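You operate a simulated robot arm through the tools that you are given. There is no shell and no other tool. Be economical: measure what you need, move in short steps, check, and stop when the job is done.

You are at the controls of a simulated two-armed robot. One attempt, no reset.

JOB
Test the detector at level MID with the TEST 57 block.
Fine: switch it on, lay the block on the stopped belt just before the detector, start, and stop once it lies in the metal bin; leave the alarm on.

It is judged by the outcome, as a careful person would: the job done as asked, and still so three seconds after it is handed in. It fails if anything else is knocked over, pushed out of place, dropped, spilled or broken.

ROBOT AND FRAMES
Two 6-joint arms with fingered hands on one trunk, on a base that drives. Base frame: it is fixed to the floor where the robot stands at the start and does not move with it; the origin is under the middle of the robot, x ahead of it, y to its left, z up. Units: mm, rad, N and s.
The left shoulder is at the start at [70, 191, 1003], the right one opposite. Places, roughly: check air valve lever [-200, 1100, 600]; check belt [1700, -500, 500]; check belt middle [1300, 0, 800]; check main switch [400, 500, 600]; check red mushroom stop button [700, 300, 1000]; check start button [400, 600, 1000]; check stop button [400, 600, 1000]; cherry lolly [-250, 2250, 750]; detector level knob [900, 0, 1100]; detector reset button [900, -100, 900]; detector switch [800, 0, 900]; exit belt [400, 1300, 400]; inside of the metal bin [200, 900, 800]; lime lolly [-250, 2000, 750]; metal bin lock knob [200, 800, 1000]; orange lolly [0, 1750, 750]. Payload 4.7 kg a hand.
The TCP of each hand is the grasp point between the finger pads, 36 mm short of the fingertips. In the tool frame z runs along the fingers and y along their closing line. The gripper opens to 120 mm. The gripper's body begins 42 mm behind the TCP. The gripper is a hand of 5 fingers: y runs from the thumb to the fingers, the wrist lies at [-18, -113, -198] in the tool frame, and closing takes about 1.5 s.
Orientation is that of the tool frame in the base frame, as a unit quaternion [x, y, z, w]. With the fingers straight down and the wrist toward the robot, the tool's x, y and z point along [0, 1, 0], [1, 0, 0] and [0, 0, -1] of the base frame.

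CONTROLS
- The arms move only by the tool move_arm. It takes "left_commands", "right_commands" or both (then of equal length, played together; a hand with none holds still); each is a list of rows, each a list of 6 numbers: the shift along the tool's x, y, z in m, then the turn, a rotation vector about the tool's x, y, z in rad. In form: [[dx, dy, dz, wx, wy, wz], ...]. A call has 1 to 8 rows; each row shifts and turns the commanded pose from where the row before left it, along the tool's axes as they then stand. "left_grip" and "right_grip" are, for a hand that has rows, the finger opening in m, from 0 to 0.12, set as the call begins (left out, the last holds). A row lasts 0.2 s, in which the tool goes at most 50 mm and 0.15 rad; a call with a longer step from one row to the next is refused whole, and so is a gripper value outside its range. Where a pose cannot be reached the arm comes as near as it can. A force on the tool above 40 N (or 10 N above the force at the start of the call, whichever is more), or a blocked arm, ends the call early, and 0.2 s more pass. The fingers move at their own pace (about 45 mm/s each) and stop on an object; they squeeze with about 24 N. The grip force told is the motor's: it shows also when the fingers shut on nothing. Time passes only in rows, and 0.2 s behind the last, so rows that do not move let the fingers close. It gives the time, the measured TCP pose, the force on the tool (base axes), the opening and the grip force at its end, in the units of the frame above (readings bear some noise), with the torque about the TCP (base axes, N m) and any sound that the robot's microphone picked up.
- Cameras (640 x 400 px; columns grow to the right, rows downward): "scene" is now at [113.7, 69, 1260.3]; the picture's right is [0.74, -0.67, 0.00], its down [-0.18, -0.20, -0.96] and it looks along [0.64, 0.72, -0.27] (base axes); focal length 214 px, centre (320, 200). "left" rides on the left gripper at [-72, -91, -144] in its tool frame; the picture's right is [-0.80, -0.28, 0.52], its down [0.53, -0.73, 0.42] and it looks along [0.27, 0.62, 0.74] (tool axes); focal length 234 px, centre (320, 200). "right" rides on the right gripper at [73, -91, -143] in its tool frame; the picture's right is [-0.80, 0.28, -0.53], its down [-0.53, -0.73, 0.42] and it looks along [-0.27, 0.62, 0.74] (tool axes); focal length 234 px, centre (320, 200). There is no depth. A picture from a camera that has moved, and an enlarged one, comes with that camera's place and axes in the base frame and with its lens.
- camera(camera): a new picture of that camera. It takes no simulated time.
- slide_trunk(by): slides the trunk up (or, below 0, down) by that many mm; the arms and the scene camera ride with it, the base frame stays. It gives what a move gives, with no picture.
- drive_base(legs): drives the robot by 1 to 6 legs, each [ahead, left, turn to the left] in mm, mm and rad, along the robot's own axes; the way and the turn of a leg run together, so that a leg with both is an arc; at most 1500 mm and 3.142 rad a leg. The arms and the cameras ride along, it lands a little off, and it stops where it bumps. It gives what a move gives.
- hand_shape(shape, hand): the hand has 5 fingers and takes this shape, open, in about a second: jaw (thumb against the fingers, like two jaws); tri (thumb and two fingers); tip (a fingertip pinch); poke (one finger out to press); point (the index stretched); flat (the hand flat); cup (the hand cupped); fist (a fist). The gripper value then closes the fingers along that shape, each until it touches; the sizes above hold for jaw. It gives what a move gives, with no picture.
- pan_tilt(pan, tilt): turns the head with the scene camera to pan (to the left, within 1.501 rad either way) and tilt (down, from -0.506 to 1.204), counted from straight ahead of the robot. It gives what a move gives.
- enlarge(camera, box): a new picture of the part [left, top, right, bottom] of that camera's present view, enlarged. It takes no simulated time.
- job_done(): hands the job in; it is judged then, once.

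Go step by step. Nothing tells you exact positions but the pictures and the camera data: compare them with the known pose of the tool, close in by small moves and look again before you grip or let go. The budget is 120 turns and 88 pictures, counting those below and the enlarged ones. Unless the task says otherwise, let go and move clear before handing in, and close with one line.

The tools are called by a JSON object that holds its "op" and its "data". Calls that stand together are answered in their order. move_arm: Moves the arms, as the interface text tells. Its arguments: {"type":"object","properties":{"left_commands":{"type":"array","items":{"type":"array","items":{"type":"number"}}},"left_grip":{"type":"number"},"right_commands":{"type":"array","items":{"type":"array","items":{"type":"number"}}},"right_grip":{"type":"number"}},"required":[]} The other tools are called the same way: slide_trunk (by) slides the trunk up or down; hand_shape (shape, hand) gives the hand a shape; drive_base (legs) drives the base; pan_tilt (pan, tilt) turns the head that bears the scene camera; camera (camera) takes a picture; enlarge (camera, box) takes an enlarged picture of a part of a camera's view; job_done () hands the job in.

At the start:

```text
time_s: 0.0
left_eef_pos: [360.1, 468.2, 1244.4]
left_ee_rot: [0.707, 0.707, 0.0, -0.001]
left_ft_force: [0.1, -0.2, -0.5]
left_torque: [-0.01, 0.01, -0.03]
left_gripper_width: 119.4
left_grasp_force: 0.0
left_shape: jaw
right_eef_pos: [706.6, 47.7, 1295.2]
right_ee_rot: [0.707, 0.707, 0.0, 0.0]
right_ft_force: [-0.6, 0.2, -0.3]
right_torque: [0.0, -0.01, 0.01]
right_gripper_width: 119.8
right_grasp_force: 0.0
right_shape: jaw
trunk travel left (down, up): [-479.0, 461.0]
robot x, y, heading: [-0.1, 2.4, -0.003]
head pan, tilt: [0.84, 0.278]
```

scene: 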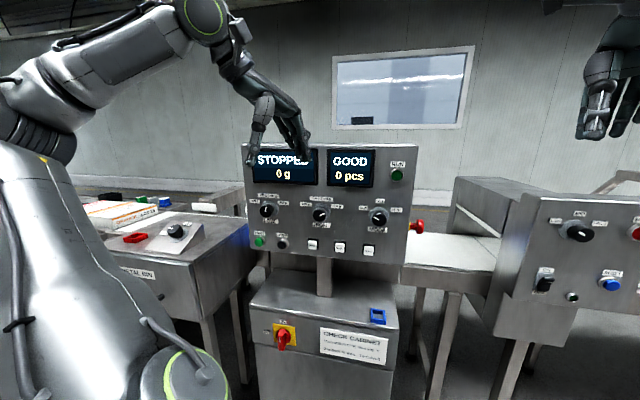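
right: 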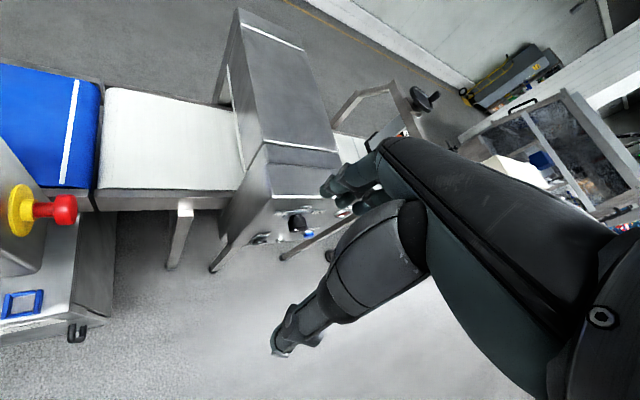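
left: 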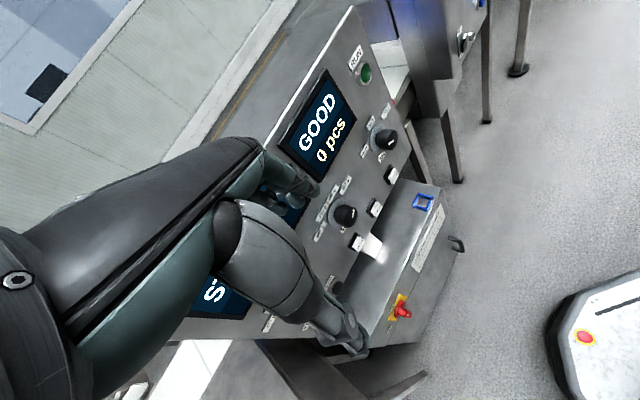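

I see the check panel ahead-left, the detector to the right and a metal bin station on the left. I'll look closer at the panels first.

{"op": "enlarge", "data": {"camera": "scene", "box": [230, 130, 430, 380]}}

{"op": "enlarge", "data": {"camera": "scene", "box": [440, 160, 640, 340]}}

{"op": "enlarge", "data": {"camera": "scene", "box": [60, 170, 260, 300]}}

```text
1.60 times, centred on (330, 255) of scene
camera zoom: at [113.7, 69.0, 1260.3], right [0.74, -0.67, 0.0], down [-0.18, -0.2, -0.96], along [0.64, 0.72, -0.27], focal length 343 px, centre (304, 112)
```

zoom: 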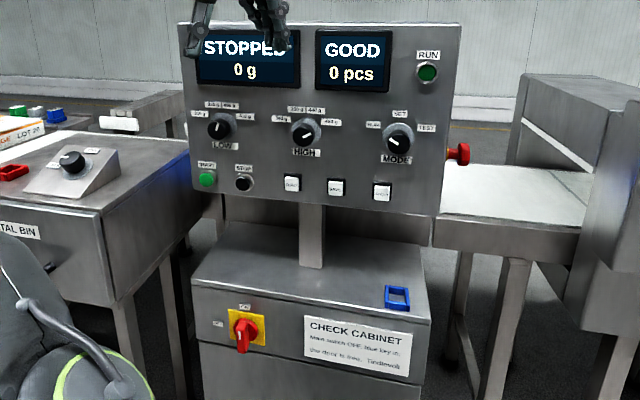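

```text
2.22 times, centred on (540, 250) of scene
camera zoom: at [113.7, 69.0, 1260.3], right [0.74, -0.67, 0.0], down [-0.18, -0.2, -0.96], along [0.64, 0.72, -0.27], focal length 477 px, centre (-169, 89)
```

zoom: 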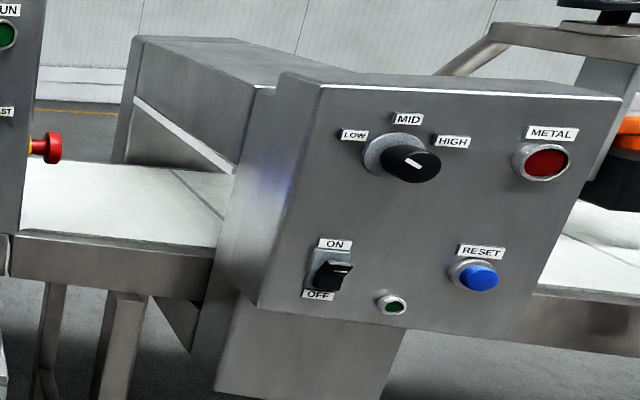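

```text
3.08 times, centred on (160, 235) of scene
camera zoom: at [113.7, 69.0, 1260.3], right [0.74, -0.67, 0.0], down [-0.18, -0.2, -0.96], along [0.64, 0.72, -0.27], focal length 660 px, centre (812, 92)
```

zoom: 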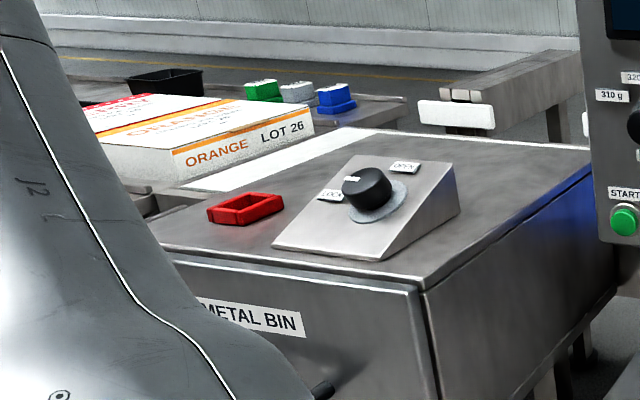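

The detector panel has a LOW/MID/HIGH knob, an ON/OFF rocker, a reset button and a lamp. Coloured blocks stand beyond the metal bin, so I'll look around.

{"op": "pan_tilt", "data": {"pan": -0.1, "tilt": 0.3}}

{"op": "camera", "data": {"camera": "scene"}}

{"op": "pan_tilt", "data": {"pan": 1.5, "tilt": 0.3}}

{"op": "camera", "data": {"camera": "scene"}}

```text
time_s: 1.2
left_eef_pos: [359.0, 467.3, 1245.6]
left_ee_rot: [0.707, 0.707, 0.0, 0.0]
left_ft_force: [-0.6, 0.3, -0.1]
left_torque: [-0.05, 0.0, -0.01]
left_gripper_width: 119.8
left_grasp_force: 0.1
left_shape: jaw
right_eef_pos: [706.0, 48.3, 1295.5]
right_ee_rot: [0.707, 0.708, 0.001, 0.0]
right_ft_force: [-0.3, 1.1, -0.4]
right_torque: [0.04, 0.02, 0.01]
right_gripper_width: 119.7
right_grasp_force: 0.0
right_shape: jaw
trunk travel left (down, up): [-479.0, 461.0]
robot x, y, heading: [1.8, -1.8, -0.004]
head pan, tilt: [-0.099, 0.3]
```

```text
81 pictures are left
camera scene: at [144.3, -9.7, 1258.1], right [-0.1, -1.0, 0.0], down [-0.29, 0.03, -0.96], along [0.95, -0.09, -0.3], focal length 214 px, centre (320, 200)
```

scene: 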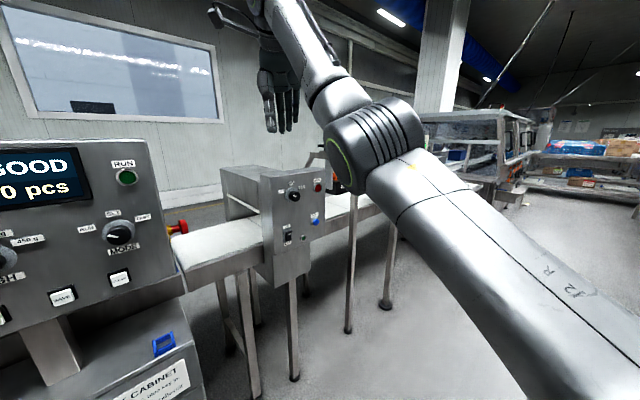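

```text
time_s: 2.9
left_eef_pos: [360.4, 466.3, 1245.4]
left_ee_rot: [0.707, 0.707, 0.0, 0.0]
left_ft_force: [-0.1, 0.2, -0.3]
left_torque: [0.01, 0.0, -0.05]
left_gripper_width: 119.8
left_grasp_force: 0.0
left_shape: jaw
right_eef_pos: [706.5, 47.0, 1294.6]
right_ee_rot: [0.707, 0.707, 0.001, 0.0]
right_ft_force: [0.2, -0.7, 0.2]
right_torque: [0.01, -0.04, 0.0]
right_gripper_width: 119.6
right_grasp_force: 0.0
right_shape: jaw
trunk travel left (down, up): [-479.0, 461.0]
robot x, y, heading: [-0.8, 1.0, -0.001]
head pan, tilt: [1.499, 0.3]
```

```text
80 pictures are left
camera scene: at [58.1, 92.6, 1258.1], right [1.0, -0.07, 0.0], down [-0.02, -0.3, -0.96], along [0.07, 0.95, -0.3], focal length 214 px, centre (320, 200)
```

scene: 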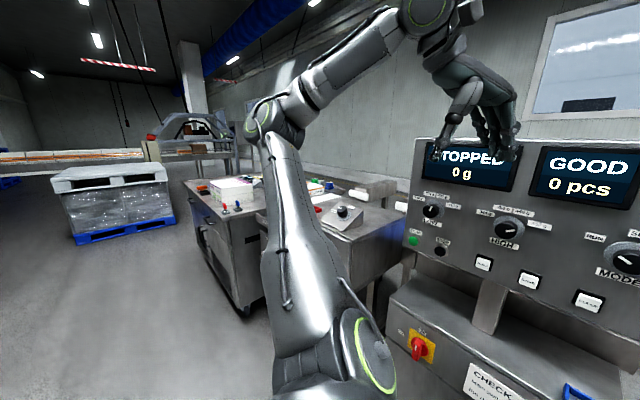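

The bench with the blocks is further left. I'll zoom in there.

{"op": "enlarge", "data": {"camera": "scene", "box": [180, 140, 420, 290]}}

```text
2.67 times, centred on (300, 215) of scene
camera zoom: at [58.1, 92.6, 1258.1], right [1.0, -0.07, 0.0], down [-0.02, -0.3, -0.96], along [0.07, 0.95, -0.3], focal length 572 px, centre (373, 160)
```

zoom: 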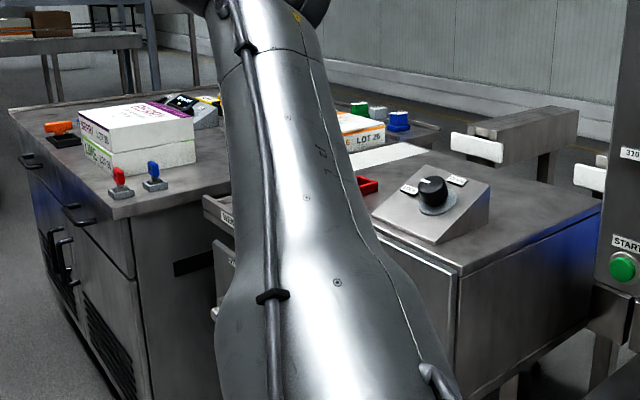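

The blocks stand on a bench beyond the bin. I'll set up the nearby detector first: drive right and turn to face its panel.

{"op": "drive_base", "data": {"legs": [[0, -450, 0], [0, 0, 0.8]]}}

{"op": "pan_tilt", "data": {"pan": -0.3, "tilt": 0.3}}

{"op": "camera", "data": {"camera": "scene"}}

```text
time_s: 7.8
left_eef_pos: [-84.7, 136.7, 1244.6]
left_ee_rot: [0.377, 0.926, 0.0, 0.0]
left_ft_force: [0.0, 0.3, 0.7]
left_torque: [-0.01, 0.0, 0.0]
left_gripper_width: 119.5
left_grasp_force: 0.0
left_shape: jaw
right_eef_pos: [458.6, 92.1, 1294.1]
right_ee_rot: [0.377, 0.926, 0.0, 0.001]
right_ft_force: [-0.3, 0.0, -0.2]
right_torque: [0.0, -0.02, 0.04]
right_gripper_width: 119.7
right_grasp_force: 0.1
right_shape: jaw
trunk travel left (down, up): [-479.0, 461.0]
robot x, y, heading: [2.7, -446.8, 0.799]
head pan, tilt: [1.499, 0.3]
```

```text
time_s: 9.6
left_eef_pos: [-84.2, 136.5, 1244.6]
left_ee_rot: [0.377, 0.926, 0.0, 0.0]
left_ft_force: [-0.3, 0.3, 0.3]
left_torque: [0.01, -0.01, -0.03]
left_gripper_width: 119.5
left_grasp_force: 0.1
left_shape: jaw
right_eef_pos: [459.1, 90.7, 1294.9]
right_ee_rot: [0.376, 0.927, -0.001, 0.0]
right_ft_force: [0.4, 1.3, 0.6]
right_torque: [0.0, 0.01, 0.01]
right_gripper_width: 119.5
right_grasp_force: 0.2
right_shape: jaw
trunk travel left (down, up): [-479.0, 461.0]
robot x, y, heading: [-1.0, -443.6, 0.798]
head pan, tilt: [-0.3, 0.3]
```

```text
78 pictures are left
camera scene: at [118.4, -367.4, 1258.1], right [0.48, -0.88, 0.0], down [-0.26, -0.14, -0.96], along [0.84, 0.46, -0.3], focal length 214 px, centre (320, 200)
```

scene: 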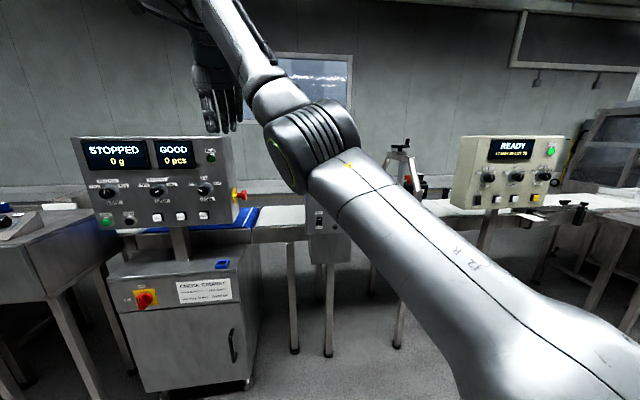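

The right arm blocks the view of the detector. I'll turn the right hand to point forward horizontally, with the fingers above the thumb.

{"op": "move_arm", "data": {"right_commands": [[0, 0, 0, -0.15, 0, 0], [0, 0, 0, -0.15, 0, 0], [0, 0, 0, -0.15, 0, 0], [0, 0, 0, -0.15, 0, 0], [0, 0, 0, -0.15, 0, 0], [0, 0, 0, -0.15, 0, 0], [0, 0, 0, -0.15, 0, 0], [0, 0, 0, -0.15, 0, 0]]}}

{"op": "move_arm", "data": {"right_commands": [[0, 0, 0, -0.15, 0, 0], [0, 0, 0, -0.15, 0, 0], [0, 0, 0, -0.07, 0, 0], [0, -0.05, 0, 0, 0, 0], [0, -0.05, 0, 0, 0, 0], [0, -0.05, 0, 0, 0, 0]]}}

{"op": "camera", "data": {"camera": "scene"}}

{"op": "camera", "data": {"camera": "right"}}

```text
time_s: 11.4
left_eef_pos: [-83.1, 137.7, 1243.8]
left_ee_rot: [0.377, 0.926, -0.001, -0.001]
left_ft_force: [-0.4, 0.0, 0.3]
left_torque: [-0.02, 0.02, 0.02]
left_gripper_width: 119.9
left_grasp_force: 0.1
left_shape: jaw
right_eef_pos: [460.6, 96.3, 1296.3]
right_ee_rot: [0.311, 0.764, 0.524, 0.213]
right_ft_force: [-0.5, -0.1, 0.1]
right_torque: [-0.07, 0.01, -0.01]
right_gripper_width: 119.6
right_grasp_force: 0.2
right_shape: jaw
right hand out of reach, approached as far as the arm can: row 1
trunk travel left (down, up): [-479.0, 461.0]
robot x, y, heading: [2.6, -448.1, 0.801]
head pan, tilt: [-0.3, 0.3]
```

```text
time_s: 13.0
left_eef_pos: [-84.8, 135.6, 1242.0]
left_ee_rot: [0.377, 0.926, -0.001, 0.0]
left_ft_force: [-0.1, -0.1, 0.4]
left_torque: [0.01, 0.0, 0.01]
left_gripper_width: 119.6
left_grasp_force: 0.0
left_shape: jaw
right_eef_pos: [519.9, 83.8, 1182.3]
right_ee_rot: [0.261, 0.636, 0.657, 0.311]
right_ft_force: [-0.1, 0.0, -0.4]
right_torque: [-0.05, 0.0, 0.0]
right_gripper_width: 119.7
right_grasp_force: 0.1
right_shape: jaw
right hand out of reach, approached as far as the arm can: row 5, 6
trunk travel left (down, up): [-479.0, 461.0]
robot x, y, heading: [-2.4, -448.2, 0.802]
head pan, tilt: [-0.3, 0.3]
stopped in row 6 (right hand): the arm was blocked; the commanded pose is now the measured one
```

```text
77 pictures are left
camera scene: at [117.7, -367.7, 1258.2], right [0.48, -0.88, 0.0], down [-0.26, -0.14, -0.96], along [0.84, 0.46, -0.3], focal length 214 px, centre (320, 200)
```

scene: 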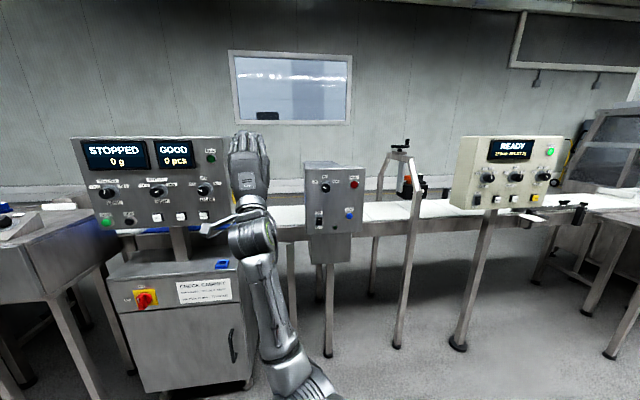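

```text
76 pictures are left
camera right: at [373.0, 39.5, 1080.5], right [0.13, -0.95, 0.29], down [0.73, -0.11, -0.68], along [0.68, 0.3, 0.67], focal length 234 px, centre (320, 200)
```

right: 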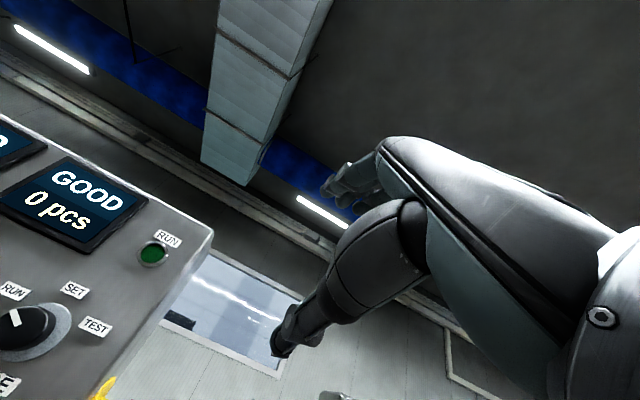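

Now the detector is visible; zooming in on it.

{"op": "enlarge", "data": {"camera": "scene", "box": [270, 140, 400, 280]}}

{"op": "enlarge", "data": {"camera": "scene", "box": [60, 125, 260, 325]}}

```text
2.86 times, centred on (335, 210) of scene
camera zoom: at [117.7, -367.7, 1258.2], right [0.48, -0.88, 0.0], down [-0.26, -0.14, -0.96], along [0.84, 0.46, -0.3], focal length 613 px, centre (277, 171)
```

zoom: 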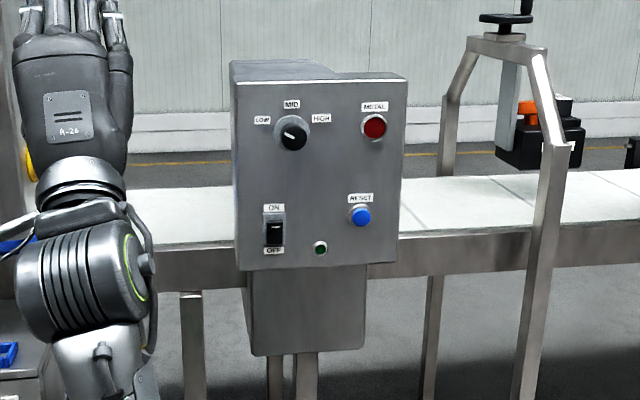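

```text
2.00 times, centred on (160, 225) of scene
camera zoom: at [117.7, -367.7, 1258.2], right [0.48, -0.88, 0.0], down [-0.26, -0.14, -0.96], along [0.84, 0.46, -0.3], focal length 429 px, centre (640, 150)
```

zoom: 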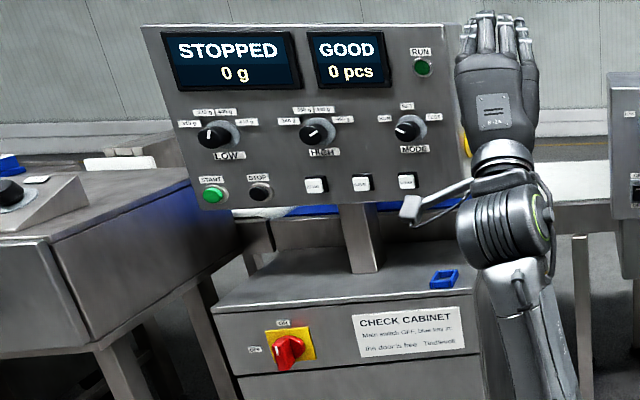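

The level knob points at LOW and is about (848, 7, 1053); the rocker is about (846, 36, 905). The panel faces along heading ≈0.6, so I'll station the robot there.

{"op": "drive_base", "data": {"legs": [[0, 0, -0.2], [49, 221, 0]]}}

{"op": "pan_tilt", "data": {"pan": -0.25, "tilt": 0.3}}

{"op": "camera", "data": {"camera": "scene"}}

```text
time_s: 15.5
left_eef_pos: [-50.8, 352.2, 1244.2]
left_ee_rot: [0.467, 0.884, 0.0, 0.0]
left_ft_force: [-1.0, 0.6, -1.2]
left_torque: [-0.06, -0.01, -0.01]
left_gripper_width: 119.7
left_grasp_force: 0.0
left_shape: jaw
right_eef_pos: [530.3, 180.8, 1179.9]
right_ee_rot: [0.323, 0.607, 0.622, 0.375]
right_ft_force: [0.1, 0.1, 0.5]
right_torque: [-0.03, -0.01, -0.05]
right_gripper_width: 120.0
right_grasp_force: 0.0
right_shape: jaw
trunk travel left (down, up): [-479.0, 461.0]
robot x, y, heading: [-84.0, -236.3, 0.6]
head pan, tilt: [-0.3, 0.3]
```

```text
time_s: 16.1
left_eef_pos: [-52.2, 352.4, 1244.0]
left_ee_rot: [0.468, 0.884, -0.001, -0.001]
left_ft_force: [0.0, 0.4, 0.4]
left_torque: [0.03, 0.02, 0.02]
left_gripper_width: 119.7
left_grasp_force: 0.0
left_shape: jaw
right_eef_pos: [530.8, 180.2, 1180.8]
right_ee_rot: [0.323, 0.606, 0.622, 0.376]
right_ft_force: [0.5, -0.1, 0.2]
right_torque: [0.02, 0.02, -0.02]
right_gripper_width: 119.8
right_grasp_force: 0.0
right_shape: jaw
trunk travel left (down, up): [-479.0, 461.0]
robot x, y, heading: [-83.6, -240.0, 0.603]
head pan, tilt: [-0.25, 0.3]
```

```text
73 pictures are left
camera scene: at [46.0, -177.1, 1258.1], right [0.34, -0.94, 0.0], down [-0.28, -0.1, -0.96], along [0.9, 0.33, -0.3], focal length 214 px, centre (320, 200)
```

scene: 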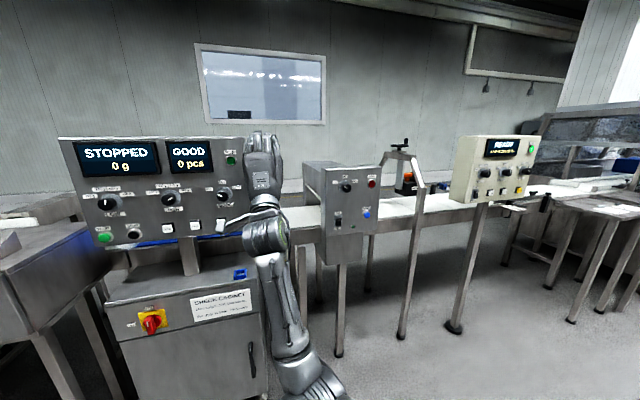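

Zoom on the detector from here, to triangulate.

{"op": "enlarge", "data": {"camera": "scene", "box": [290, 150, 400, 270]}}

```text
3.33 times, centred on (345, 210) of scene
camera zoom: at [46.0, -177.1, 1258.1], right [0.34, -0.94, 0.0], down [-0.28, -0.1, -0.96], along [0.9, 0.33, -0.3], focal length 715 px, centre (237, 167)
```

zoom: 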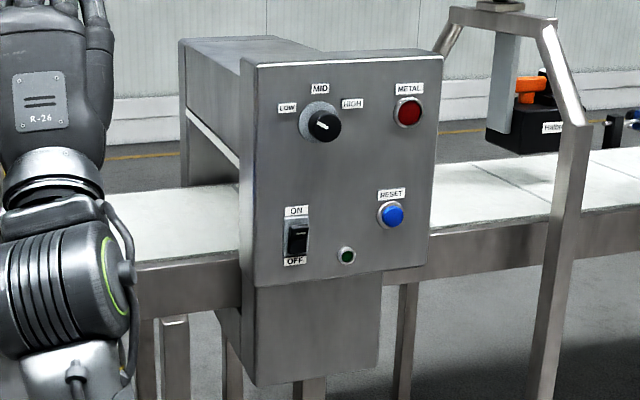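

Triangulation agrees: knob cap (848, 8, 1054), rocker (851, 38, 904). I'll bring the right hand to 120 mm in front of the knob.

{"op": "move_arm", "data": {"right_commands": [[-0.046, -0.018, 0.006, 0, 0, 0], [-0.046, -0.018, 0.006, 0, 0, 0], [-0.046, -0.018, 0.006, 0, 0, 0], [-0.046, -0.018, 0.006, 0, 0, 0], [-0.046, -0.018, 0.006, 0, 0, 0], [-0.046, -0.018, 0.006, 0, 0, 0], [-0.046, -0.018, 0.006, 0, 0, 0]], "right_grip": 0.08}}

{"op": "camera", "data": {"camera": "scene"}}

{"op": "camera", "data": {"camera": "right"}}

```text
time_s: 17.7
left_eef_pos: [-50.3, 350.2, 1245.3]
left_ee_rot: [0.467, 0.885, 0.001, 0.0]
left_ft_force: [0.0, -0.2, 0.3]
left_torque: [0.08, 0.0, 0.03]
left_gripper_width: 119.4
left_grasp_force: 0.0
left_shape: jaw
right_eef_pos: [740.9, -78.0, 1073.9]
right_ee_rot: [0.324, 0.607, 0.623, 0.374]
right_ft_force: [-0.1, -0.4, 0.4]
right_torque: [0.01, -0.02, -0.03]
right_gripper_width: 80.3
right_grasp_force: 0.1
right_shape: jaw
trunk travel left (down, up): [-479.0, 461.0]
robot x, y, heading: [-82.2, -236.2, 0.604]
head pan, tilt: [-0.25, 0.3]
```

```text
71 pictures are left
camera scene: at [46.8, -178.6, 1258.1], right [0.34, -0.94, 0.0], down [-0.28, -0.1, -0.96], along [0.9, 0.33, -0.3], focal length 214 px, centre (320, 200)
```

scene: 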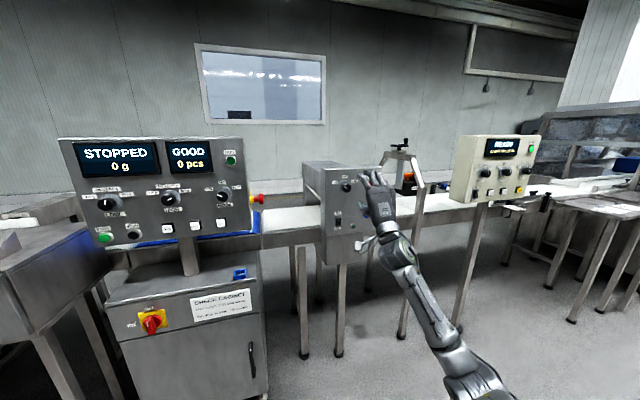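

```text
70 pictures are left
camera right: at [588.5, -91.4, 972.1], right [-0.06, -0.96, 0.29], down [0.69, -0.25, -0.68], along [0.72, 0.16, 0.67], focal length 234 px, centre (320, 200)
```

right: 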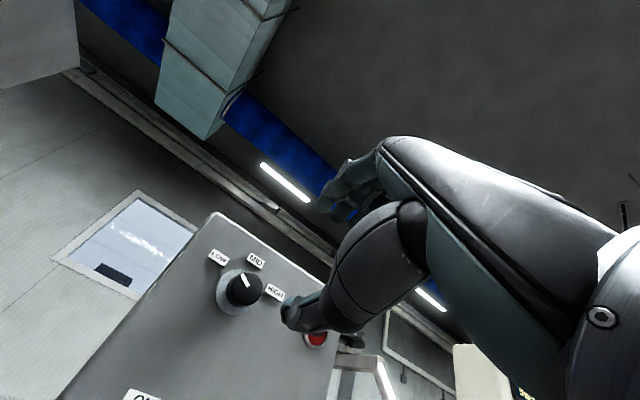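

{"op": "enlarge", "data": {"camera": "right", "box": [180, 220, 300, 340]}}

```text
3.33 times, centred on (240, 280) of right
camera zoom: at [588.5, -91.4, 972.1], right [-0.06, -0.96, 0.29], down [0.69, -0.25, -0.68], along [0.72, 0.16, 0.67], focal length 781 px, centre (587, -67)
```

zoom: 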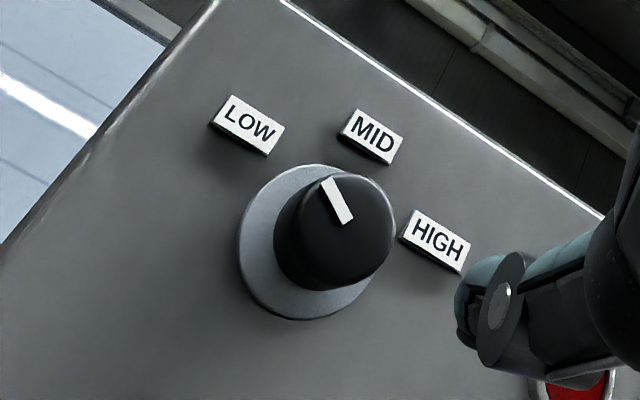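

The knob clearly points at LOW. I'll pre-roll the hand 30° counter-clockwise, centre on the knob and come to 60 mm short.

{"op": "move_arm", "data": {"right_commands": [[0, 0, 0, 0, 0, -0.13], [0, 0, 0, 0, 0, -0.13], [0, 0, 0, 0, 0, -0.13], [0, 0, 0, 0, 0, -0.13], [0.0186, -0.0124, 0.03, 0, 0, 0], [0, 0, 0.03, 0, 0, 0], [0, 0, 0, 0, 0, 0]]}}

{"op": "camera", "data": {"camera": "right"}}

{"op": "enlarge", "data": {"camera": "scene", "box": [290, 150, 430, 270]}}

```text
time_s: 19.3
left_eef_pos: [-50.7, 351.0, 1243.2]
left_ee_rot: [0.467, 0.884, 0.0, 0.0]
left_ft_force: [0.8, 0.3, 0.0]
left_torque: [0.03, 0.01, -0.01]
left_gripper_width: 119.4
left_grasp_force: 0.1
left_shape: jaw
right_eef_pos: [786.8, -38.6, 1056.0]
right_ee_rot: [0.156, 0.67, 0.506, 0.52]
right_ft_force: [-0.3, 0.0, 0.3]
right_torque: [0.01, 0.01, -0.01]
right_gripper_width: 80.5
right_grasp_force: 0.0
right_shape: jaw
trunk travel left (down, up): [-479.0, 461.0]
robot x, y, heading: [-83.4, -236.3, 0.604]
head pan, tilt: [-0.25, 0.3]
```

```text
68 pictures are left
camera right: at [665.1, -98.4, 933.7], right [-0.21, -0.74, 0.64], down [0.81, -0.5, -0.31], along [0.54, 0.46, 0.7], focal length 234 px, centre (320, 200)
```

right: 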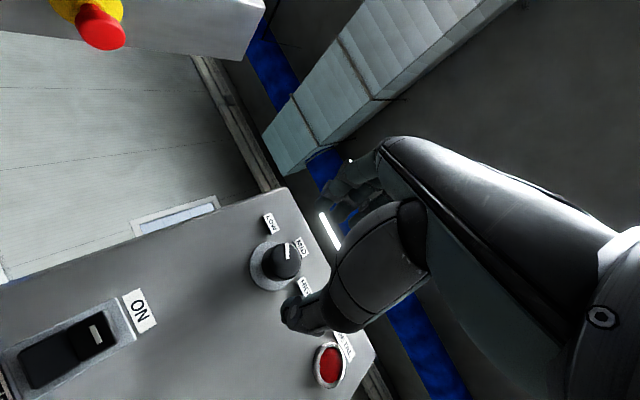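

```text
3.33 times, centred on (360, 210) of scene
camera zoom: at [46.0, -177.4, 1258.1], right [0.34, -0.94, 0.0], down [-0.28, -0.1, -0.96], along [0.9, 0.33, -0.3], focal length 715 px, centre (187, 167)
```

zoom: 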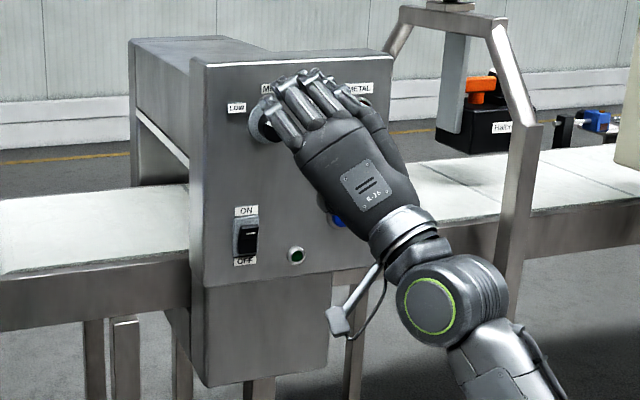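

Knob lines up with the hand. Advance 62 mm and close on the knob.

{"op": "move_arm", "data": {"right_commands": [[0.0026, 0.0, 0.03, 0, 0, 0], [0, 0, 0.02, 0, 0, 0], [0, 0, 0.012, 0, 0, 0], [0, 0, 0, 0, 0, 0]]}}

{"op": "camera", "data": {"camera": "right"}}

```text
time_s: 20.3
left_eef_pos: [-50.9, 351.4, 1244.0]
left_ee_rot: [0.468, 0.884, 0.0, 0.0]
left_ft_force: [-0.4, -0.9, 0.0]
left_torque: [0.02, 0.01, -0.01]
left_gripper_width: 119.8
left_grasp_force: 0.0
left_shape: jaw
right_eef_pos: [840.7, -4.2, 1058.8]
right_ee_rot: [0.156, 0.67, 0.505, 0.52]
right_ft_force: [-1.3, -0.6, 0.5]
right_torque: [0.04, -0.03, -0.01]
right_gripper_width: 80.4
right_grasp_force: 0.0
right_shape: jaw
trunk travel left (down, up): [-479.0, 461.0]
robot x, y, heading: [-84.2, -235.2, 0.603]
head pan, tilt: [-0.25, 0.3]
```

```text
66 pictures are left
camera right: at [717.8, -64.9, 936.2], right [-0.21, -0.74, 0.64], down [0.81, -0.5, -0.3], along [0.54, 0.46, 0.7], focal length 234 px, centre (320, 200)
```

right: 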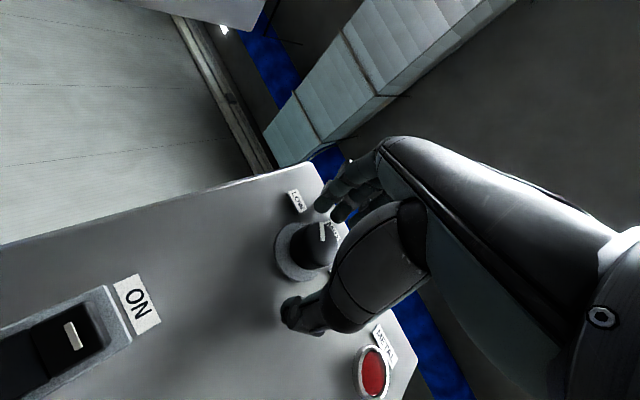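

Centred within 2 mm. Closing.

{"op": "move_arm", "data": {"right_commands": [[0, -0.002, 0.003, 0, 0, 0], [0, 0, 0, 0, 0, 0], [0, 0, 0, 0, 0, 0], [0, 0, 0, 0, 0, 0], [0, 0, 0, 0, 0, 0], [0, 0, 0, 0, 0, 0], [0, 0, 0, 0, 0, 0]], "right_grip": 0.0}}

{"op": "camera", "data": {"camera": "right"}}

```text
time_s: 21.9
left_eef_pos: [-49.9, 348.3, 1245.5]
left_ee_rot: [0.467, 0.884, 0.0, 0.0]
left_ft_force: [-0.8, -0.8, 0.6]
left_torque: [0.01, -0.02, -0.02]
left_gripper_width: 119.7
left_grasp_force: 0.0
left_shape: jaw
right_eef_pos: [845.1, -9.0, 1055.1]
right_ee_rot: [0.16, 0.67, 0.503, 0.523]
right_ft_force: [-13.7, -25.9, -14.7]
right_torque: [-0.45, 0.66, -0.38]
right_gripper_width: 17.4
right_grasp_force: 24.1
right_shape: jaw
trunk travel left (down, up): [-479.0, 461.0]
robot x, y, heading: [-86.8, -235.8, 0.603]
head pan, tilt: [-0.25, 0.3]
```

```text
65 pictures are left
camera right: at [721.8, -69.4, 933.0], right [-0.21, -0.74, 0.64], down [0.81, -0.5, -0.31], along [0.55, 0.45, 0.7], focal length 234 px, centre (320, 200)
```

right: 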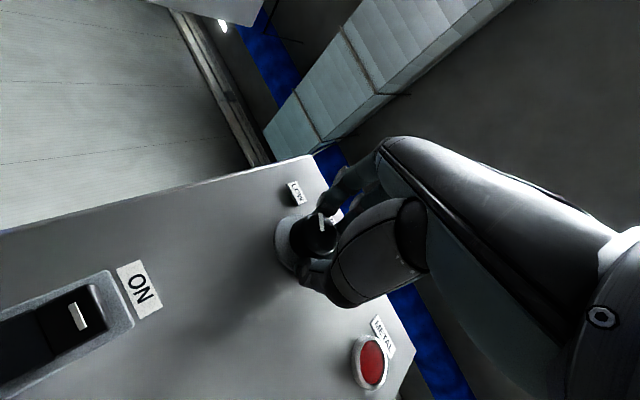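

The fingers caught the knob off-centre (pushed to the right), so I'll open, shift 7 mm left and close again.

{"op": "move_arm", "data": {"right_commands": [[0, 0, 0, 0, 0, 0], [0, 0, 0, 0, 0, 0], [0, 0, 0, 0, 0, 0], [0.012, 0.0, 0, 0, 0, 0], [0, 0, 0, 0, 0, 0]], "right_grip": 0.075}}

{"op": "enlarge", "data": {"camera": "right", "box": [250, 150, 410, 330]}}

```text
time_s: 23.1
left_eef_pos: [-53.5, 349.8, 1245.6]
left_ee_rot: [0.467, 0.884, 0.001, 0.001]
left_ft_force: [0.6, -0.9, -0.3]
left_torque: [-0.02, -0.03, 0.01]
left_gripper_width: 119.4
left_grasp_force: 0.1
left_shape: jaw
right_eef_pos: [835.0, 4.0, 1053.1]
right_ee_rot: [0.156, 0.669, 0.506, 0.522]
right_ft_force: [-11.8, -11.9, 2.3]
right_torque: [0.54, -0.41, 0.39]
right_gripper_width: 75.1
right_grasp_force: 0.0
right_shape: jaw
trunk travel left (down, up): [-479.0, 461.0]
robot x, y, heading: [-87.1, -233.8, 0.601]
head pan, tilt: [-0.25, 0.3]
```

```text
2.22 times, centred on (330, 240) of right
camera zoom: at [713.9, -57.0, 930.2], right [-0.21, -0.74, 0.64], down [0.81, -0.5, -0.3], along [0.54, 0.46, 0.71], focal length 520 px, centre (298, 111)
```

zoom: 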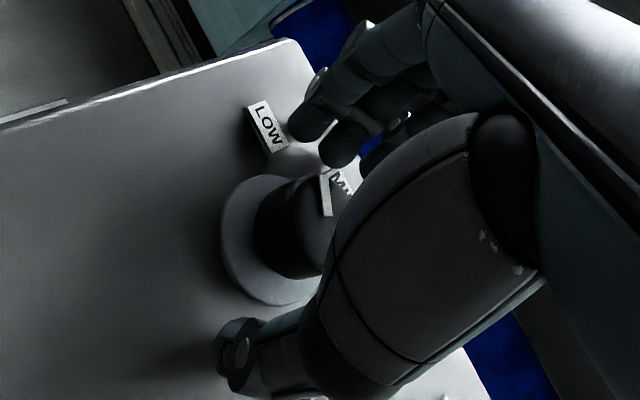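

The thumb is touching the panel; back off 5 mm, recentre 6 mm, close.

{"op": "move_arm", "data": {"right_commands": [[-0.005, 0.003, -0.005, 0, 0, 0], [0, 0, 0, 0, 0, 0], [0, 0, 0, 0, 0, 0], [0, 0, 0, 0, 0, 0], [0, 0, 0, 0, 0, 0], [0, 0, 0, 0, 0, 0], [0, 0, 0, 0, 0, 0]], "right_grip": 0.0}}

{"op": "enlarge", "data": {"camera": "right", "box": [250, 150, 410, 330]}}

```text
time_s: 24.7
left_eef_pos: [-48.8, 349.8, 1245.2]
left_ee_rot: [0.467, 0.884, 0.0, -0.002]
left_ft_force: [-0.1, -0.4, 0.5]
left_torque: [0.04, 0.01, 0.01]
left_gripper_width: 119.9
left_grasp_force: 0.1
left_shape: jaw
right_eef_pos: [836.8, -1.8, 1053.4]
right_ee_rot: [0.158, 0.67, 0.504, 0.521]
right_ft_force: [-3.8, -11.3, -11.9]
right_torque: [-0.18, 0.3, -0.27]
right_gripper_width: 23.1
right_grasp_force: 23.8
right_shape: jaw
trunk travel left (down, up): [-479.0, 461.0]
robot x, y, heading: [-84.9, -238.4, 0.601]
head pan, tilt: [-0.25, 0.3]
```

```text
2.22 times, centred on (330, 240) of right
camera zoom: at [714.0, -62.7, 931.1], right [-0.21, -0.74, 0.64], down [0.81, -0.5, -0.31], along [0.55, 0.46, 0.7], focal length 520 px, centre (298, 111)
```

zoom: 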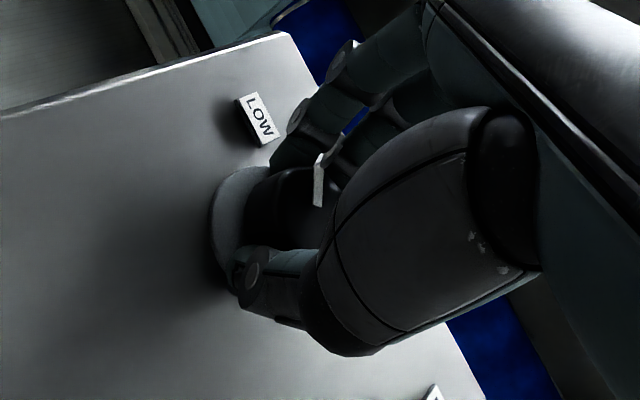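

Good grip on the knob. Turning it clockwise about 57°.

{"op": "move_arm", "data": {"right_commands": [[0, 0, 0, 0, 0, 0.13], [0, 0, 0, 0, 0, 0.13], [0, 0, 0, 0, 0, 0.13], [0, 0, 0, 0, 0, 0.13], [0, 0, 0, 0, 0, 0.13], [0, 0, 0, 0, 0, 0.13], [0, 0, 0, 0, 0, 0.13], [0, 0, 0, 0, 0, 0.1]]}}

{"op": "camera", "data": {"camera": "right"}}

```text
time_s: 26.5
left_eef_pos: [-53.7, 350.6, 1245.3]
left_ee_rot: [0.467, 0.884, 0.001, 0.001]
left_ft_force: [0.2, 0.2, 0.5]
left_torque: [-0.02, 0.01, 0.01]
left_gripper_width: 119.6
left_grasp_force: 0.0
left_shape: jaw
right_eef_pos: [833.8, 0.8, 1053.2]
right_ee_rot: [0.428, 0.55, 0.668, 0.262]
right_ft_force: [-24.9, -12.6, -15.0]
right_torque: [-0.65, 0.76, 0.14]
right_gripper_width: 22.9
right_grasp_force: 24.1
right_shape: jaw
right hand out of reach, approached as far as the arm can: row 2, 3
trunk travel left (down, up): [-479.0, 461.0]
robot x, y, heading: [-81.2, -236.7, 0.598]
head pan, tilt: [-0.25, 0.3]
```

```text
62 pictures are left
camera right: at [666.0, 10.4, 983.4], right [-0.02, -1.0, 0.02], down [0.54, -0.03, -0.84], along [0.84, 0.0, 0.54], focal length 234 px, centre (320, 200)
```

right: 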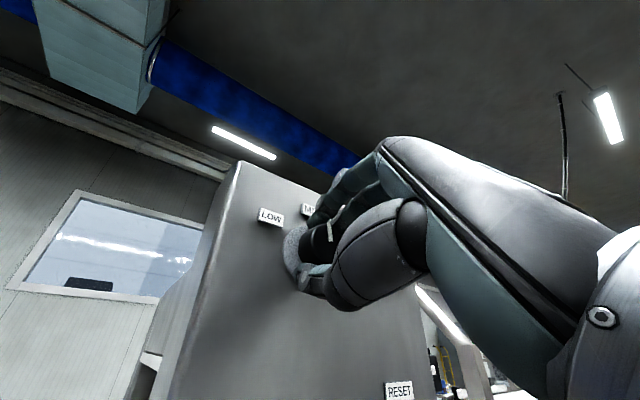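

Knob seems to have turned; I'll let go, back off and check.

{"op": "move_arm", "data": {"right_commands": [[0, 0, 0, 0, 0, 0], [0, 0, 0, 0, 0, 0], [0, 0, 0, 0, 0, 0], [0, 0, 0, 0, 0, 0], [0, 0, -0.04, 0, 0, 0], [0, 0, -0.04, 0, 0, 0], [0, 0, -0.04, 0, 0, 0]], "right_grip": 0.08}}

{"op": "enlarge", "data": {"camera": "right", "box": [180, 200, 340, 380]}}

{"op": "enlarge", "data": {"camera": "scene", "box": [290, 150, 430, 270]}}

```text
time_s: 28.1
left_eef_pos: [-52.0, 350.8, 1244.2]
left_ee_rot: [0.467, 0.885, 0.0, 0.0]
left_ft_force: [0.2, -0.5, -0.6]
left_torque: [0.0, -0.03, 0.05]
left_gripper_width: 119.4
left_grasp_force: 0.0
left_shape: jaw
right_eef_pos: [732.8, -59.0, 1050.7]
right_ee_rot: [0.429, 0.55, 0.667, 0.262]
right_ft_force: [-0.1, 0.0, 0.0]
right_torque: [-0.02, 0.0, -0.01]
right_gripper_width: 79.8
right_grasp_force: 0.1
right_shape: jaw
trunk travel left (down, up): [-479.0, 461.0]
robot x, y, heading: [-79.7, -239.2, 0.602]
head pan, tilt: [-0.25, 0.3]
```

```text
2.22 times, centred on (260, 290) of right
camera zoom: at [563.8, -49.9, 980.1], right [-0.02, -1.0, 0.03], down [0.54, -0.03, -0.84], along [0.84, 0.0, 0.54], focal length 520 px, centre (453, 0)
```

zoom: 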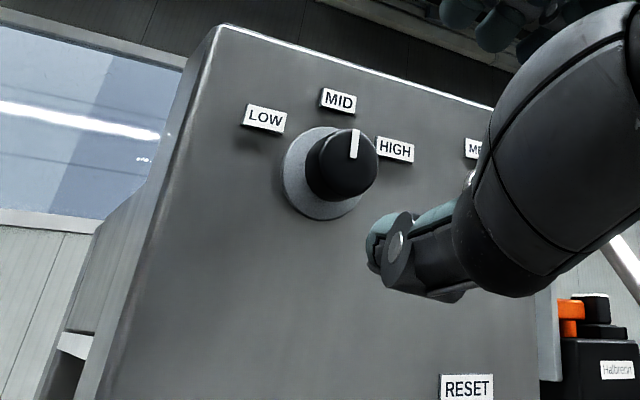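

```text
3.33 times, centred on (360, 210) of scene
camera zoom: at [45.6, -177.9, 1258.2], right [0.34, -0.94, 0.0], down [-0.28, -0.1, -0.96], along [0.9, 0.33, -0.3], focal length 715 px, centre (187, 167)
```

zoom: 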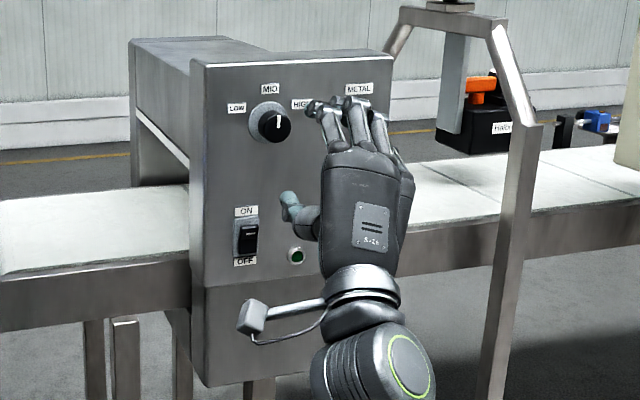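

Knob is at MID. Now the rocker: form a poking finger and look where the tip is.

{"op": "hand_shape", "data": {"hand": "right", "shape": "poke"}}

{"op": "camera", "data": {"camera": "right"}}

{"op": "enlarge", "data": {"camera": "scene", "box": [290, 150, 430, 270]}}

```text
time_s: 29.0
left_eef_pos: [-51.5, 352.3, 1244.3]
left_ee_rot: [0.467, 0.884, 0.0, 0.0]
left_ft_force: [0.9, -0.9, 0.9]
left_torque: [-0.01, 0.02, -0.06]
left_gripper_width: 119.8
left_grasp_force: 0.1
left_shape: jaw
right_eef_pos: [735.2, -59.5, 1049.1]
right_ee_rot: [0.429, 0.55, 0.667, 0.262]
right_ft_force: [-0.2, 1.3, 1.1]
right_torque: [0.0, 0.0, 0.0]
right_gripper_width: 0.3
right_grasp_force: 0.1
right_shape: poke
trunk travel left (down, up): [-479.0, 461.0]
robot x, y, heading: [-81.7, -239.6, 0.598]
head pan, tilt: [-0.25, 0.3]
```

```text
59 pictures are left
camera right: at [564.9, -49.4, 979.7], right [-0.02, -1.0, 0.03], down [0.54, -0.03, -0.84], along [0.84, 0.0, 0.54], focal length 234 px, centre (320, 200)
```

right: 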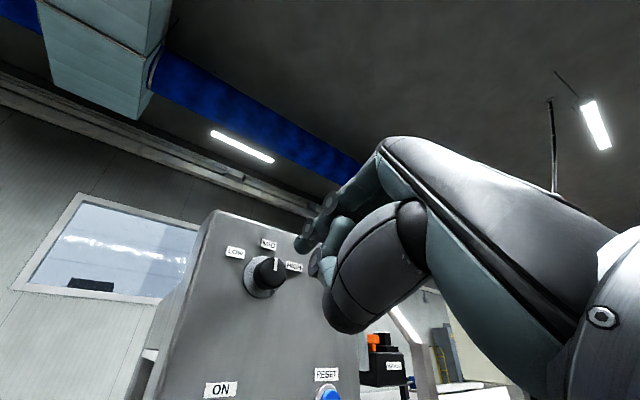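

```text
3.33 times, centred on (360, 210) of scene
camera zoom: at [46.0, -177.4, 1258.1], right [0.34, -0.94, 0.0], down [-0.28, -0.1, -0.96], along [0.9, 0.33, -0.3], focal length 715 px, centre (187, 167)
```

zoom: 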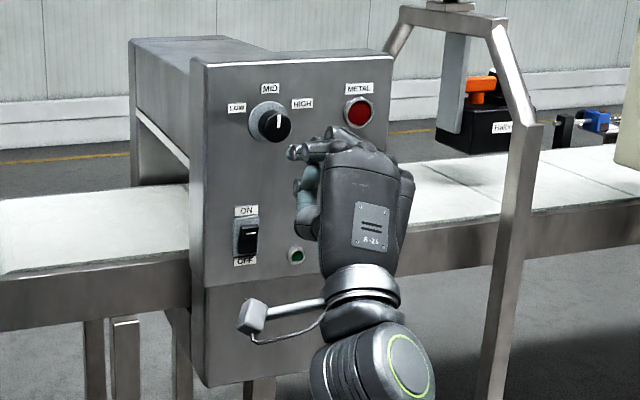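

The level is set. I triangulate the fingertip at about (15, -1, 21) in the tool frame. I'll straighten the hand and bring the tip to 60 mm before the upper half of the rocker.

{"op": "move_arm", "data": {"right_commands": [[0, 0, 0, 0, 0, -0.144], [0, 0, 0, 0, 0, -0.144], [0, 0, 0, 0, 0.086, 0], [-0.001, -0.033, 0.0, 0, 0, 0], [-0.001, -0.033, 0.0, 0, 0, 0], [-0.001, -0.033, 0.02, 0, 0, 0], [-0.001, -0.033, 0.05, 0, 0, 0], [0, 0, 0, 0, 0, 0]]}}

{"op": "camera", "data": {"camera": "right"}}

{"op": "enlarge", "data": {"camera": "scene", "box": [290, 150, 430, 270]}}

```text
refused: row 7 steps farther than a row can; nothing moved
```

```text
57 pictures are left
camera right: at [564.9, -49.4, 979.7], right [-0.02, -1.0, 0.03], down [0.54, -0.03, -0.84], along [0.84, 0.0, 0.54], focal length 234 px, centre (320, 200)
```

right: 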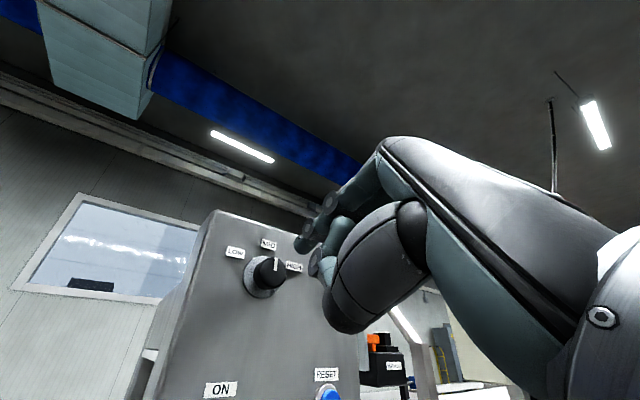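

```text
3.33 times, centred on (360, 210) of scene
camera zoom: at [46.0, -177.4, 1258.1], right [0.34, -0.94, 0.0], down [-0.28, -0.1, -0.96], along [0.9, 0.33, -0.3], focal length 715 px, centre (187, 167)
```

zoom: 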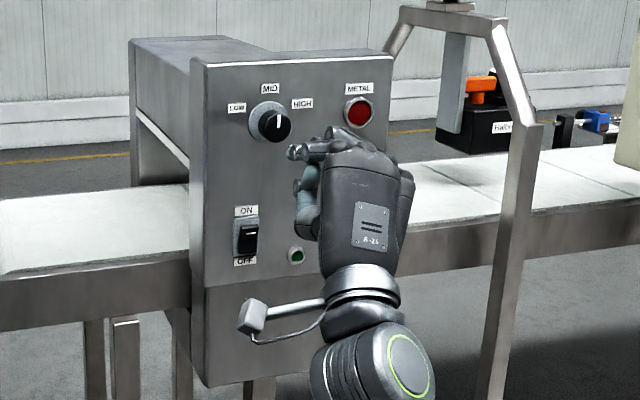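

One row was too long; resending with shorter steps.

{"op": "move_arm", "data": {"right_commands": [[0, 0, 0, 0, 0, -0.144], [0, 0, 0, 0, 0, -0.144], [0, 0, 0, 0, 0.086, 0], [-0.001, -0.033, 0.01, 0, 0, 0], [-0.001, -0.033, 0.01, 0, 0, 0], [-0.001, -0.033, 0.025, 0, 0, 0], [-0.001, -0.033, 0.025, 0, 0, 0], [0, 0, 0, 0, 0, 0]]}}

{"op": "camera", "data": {"camera": "right"}}

{"op": "enlarge", "data": {"camera": "scene", "box": [290, 150, 430, 270]}}

```text
time_s: 30.8
left_eef_pos: [-51.8, 352.2, 1243.3]
left_ee_rot: [0.467, 0.884, 0.0, 0.001]
left_ft_force: [0.2, 0.4, -0.3]
left_torque: [-0.02, -0.02, 0.03]
left_gripper_width: 119.3
left_grasp_force: 0.0
left_shape: jaw
right_eef_pos: [797.2, -20.9, 919.4]
right_ee_rot: [0.32, 0.621, 0.637, 0.327]
right_ft_force: [-0.5, 0.8, -0.4]
right_torque: [-0.04, -0.02, -0.05]
right_gripper_width: 0.0
right_grasp_force: 0.1
right_shape: poke
trunk travel left (down, up): [-479.0, 461.0]
robot x, y, heading: [-86.2, -233.6, 0.598]
head pan, tilt: [-0.25, 0.3]
```

```text
55 pictures are left
camera right: at [641.2, -44.2, 825.6], right [0.04, -0.96, 0.26], down [0.67, -0.17, -0.72], along [0.74, 0.2, 0.64], focal length 234 px, centre (320, 200)
```

right: 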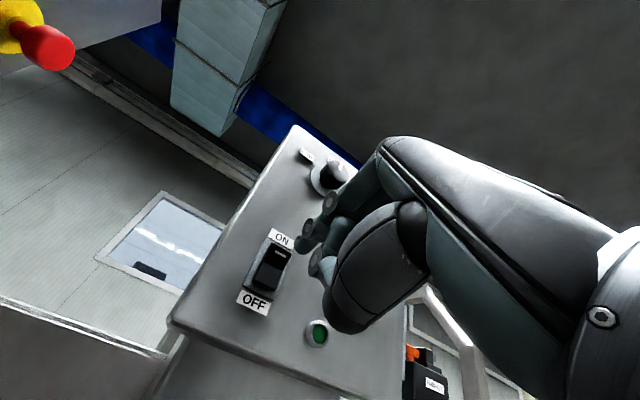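

```text
3.33 times, centred on (360, 210) of scene
camera zoom: at [45.4, -177.4, 1258.2], right [0.34, -0.94, 0.0], down [-0.28, -0.1, -0.96], along [0.9, 0.33, -0.3], focal length 715 px, centre (187, 167)
```

zoom: 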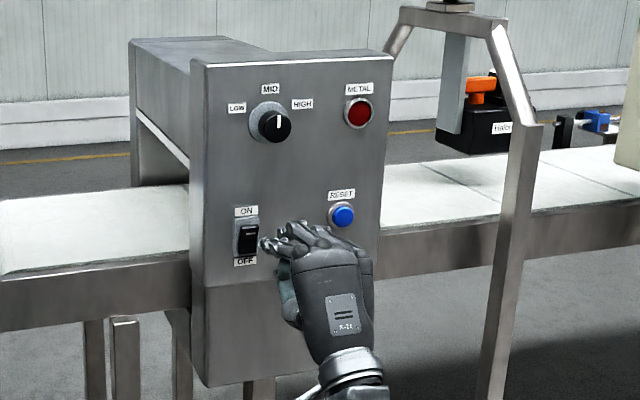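

The fingertip is at about (811, 1, 919), 54 mm short of the rocker's upper half. I'll press in steps.

{"op": "move_arm", "data": {"right_commands": [[0.005, -0.001, 0.02, 0, 0, 0], [0, -0.001, 0.02, 0, 0, 0], [0, 0, 0.006, 0, 0, 0], [0, 0, 0.004, 0, 0, 0], [0, 0, 0.004, 0, 0, 0], [0, 0, 0.004, 0, 0, 0], [0, 0, 0, 0, 0, 0]]}}

{"op": "camera", "data": {"camera": "right"}}

```text
time_s: 31.7
left_eef_pos: [-56.1, 348.1, 1245.9]
left_ee_rot: [0.468, 0.884, 0.001, 0.002]
left_ft_force: [-0.1, -1.0, -0.4]
left_torque: [0.01, -0.02, -0.01]
left_gripper_width: 119.5
left_grasp_force: 0.1
left_shape: jaw
right_eef_pos: [825.8, 4.4, 925.6]
right_ee_rot: [0.317, 0.616, 0.641, 0.331]
right_ft_force: [-19.3, -12.0, 3.0]
right_torque: [-0.36, 0.37, 0.43]
right_gripper_width: 0.0
right_grasp_force: 0.1
right_shape: poke
trunk travel left (down, up): [-479.0, 461.0]
robot x, y, heading: [-83.6, -239.4, 0.591]
head pan, tilt: [-0.25, 0.3]
stopped in row 4 (right hand): the force on the tool passed its limit at 67 N (the readings are from after the stop); the commanded pose is now the measured one
```

```text
53 pictures are left
camera right: at [671.3, -18.0, 829.3], right [0.03, -0.97, 0.26], down [0.68, -0.17, -0.71], along [0.73, 0.2, 0.65], focal length 234 px, centre (320, 200)
```

right: 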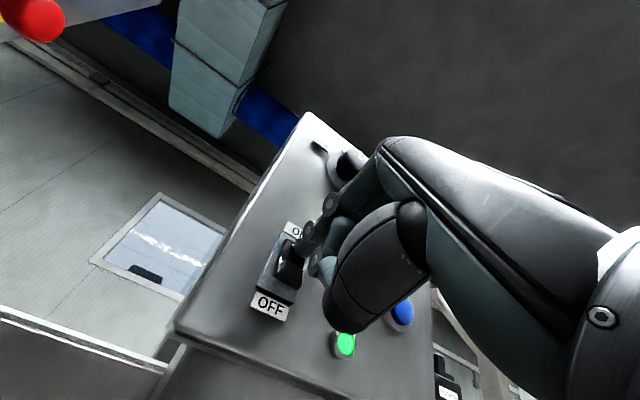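

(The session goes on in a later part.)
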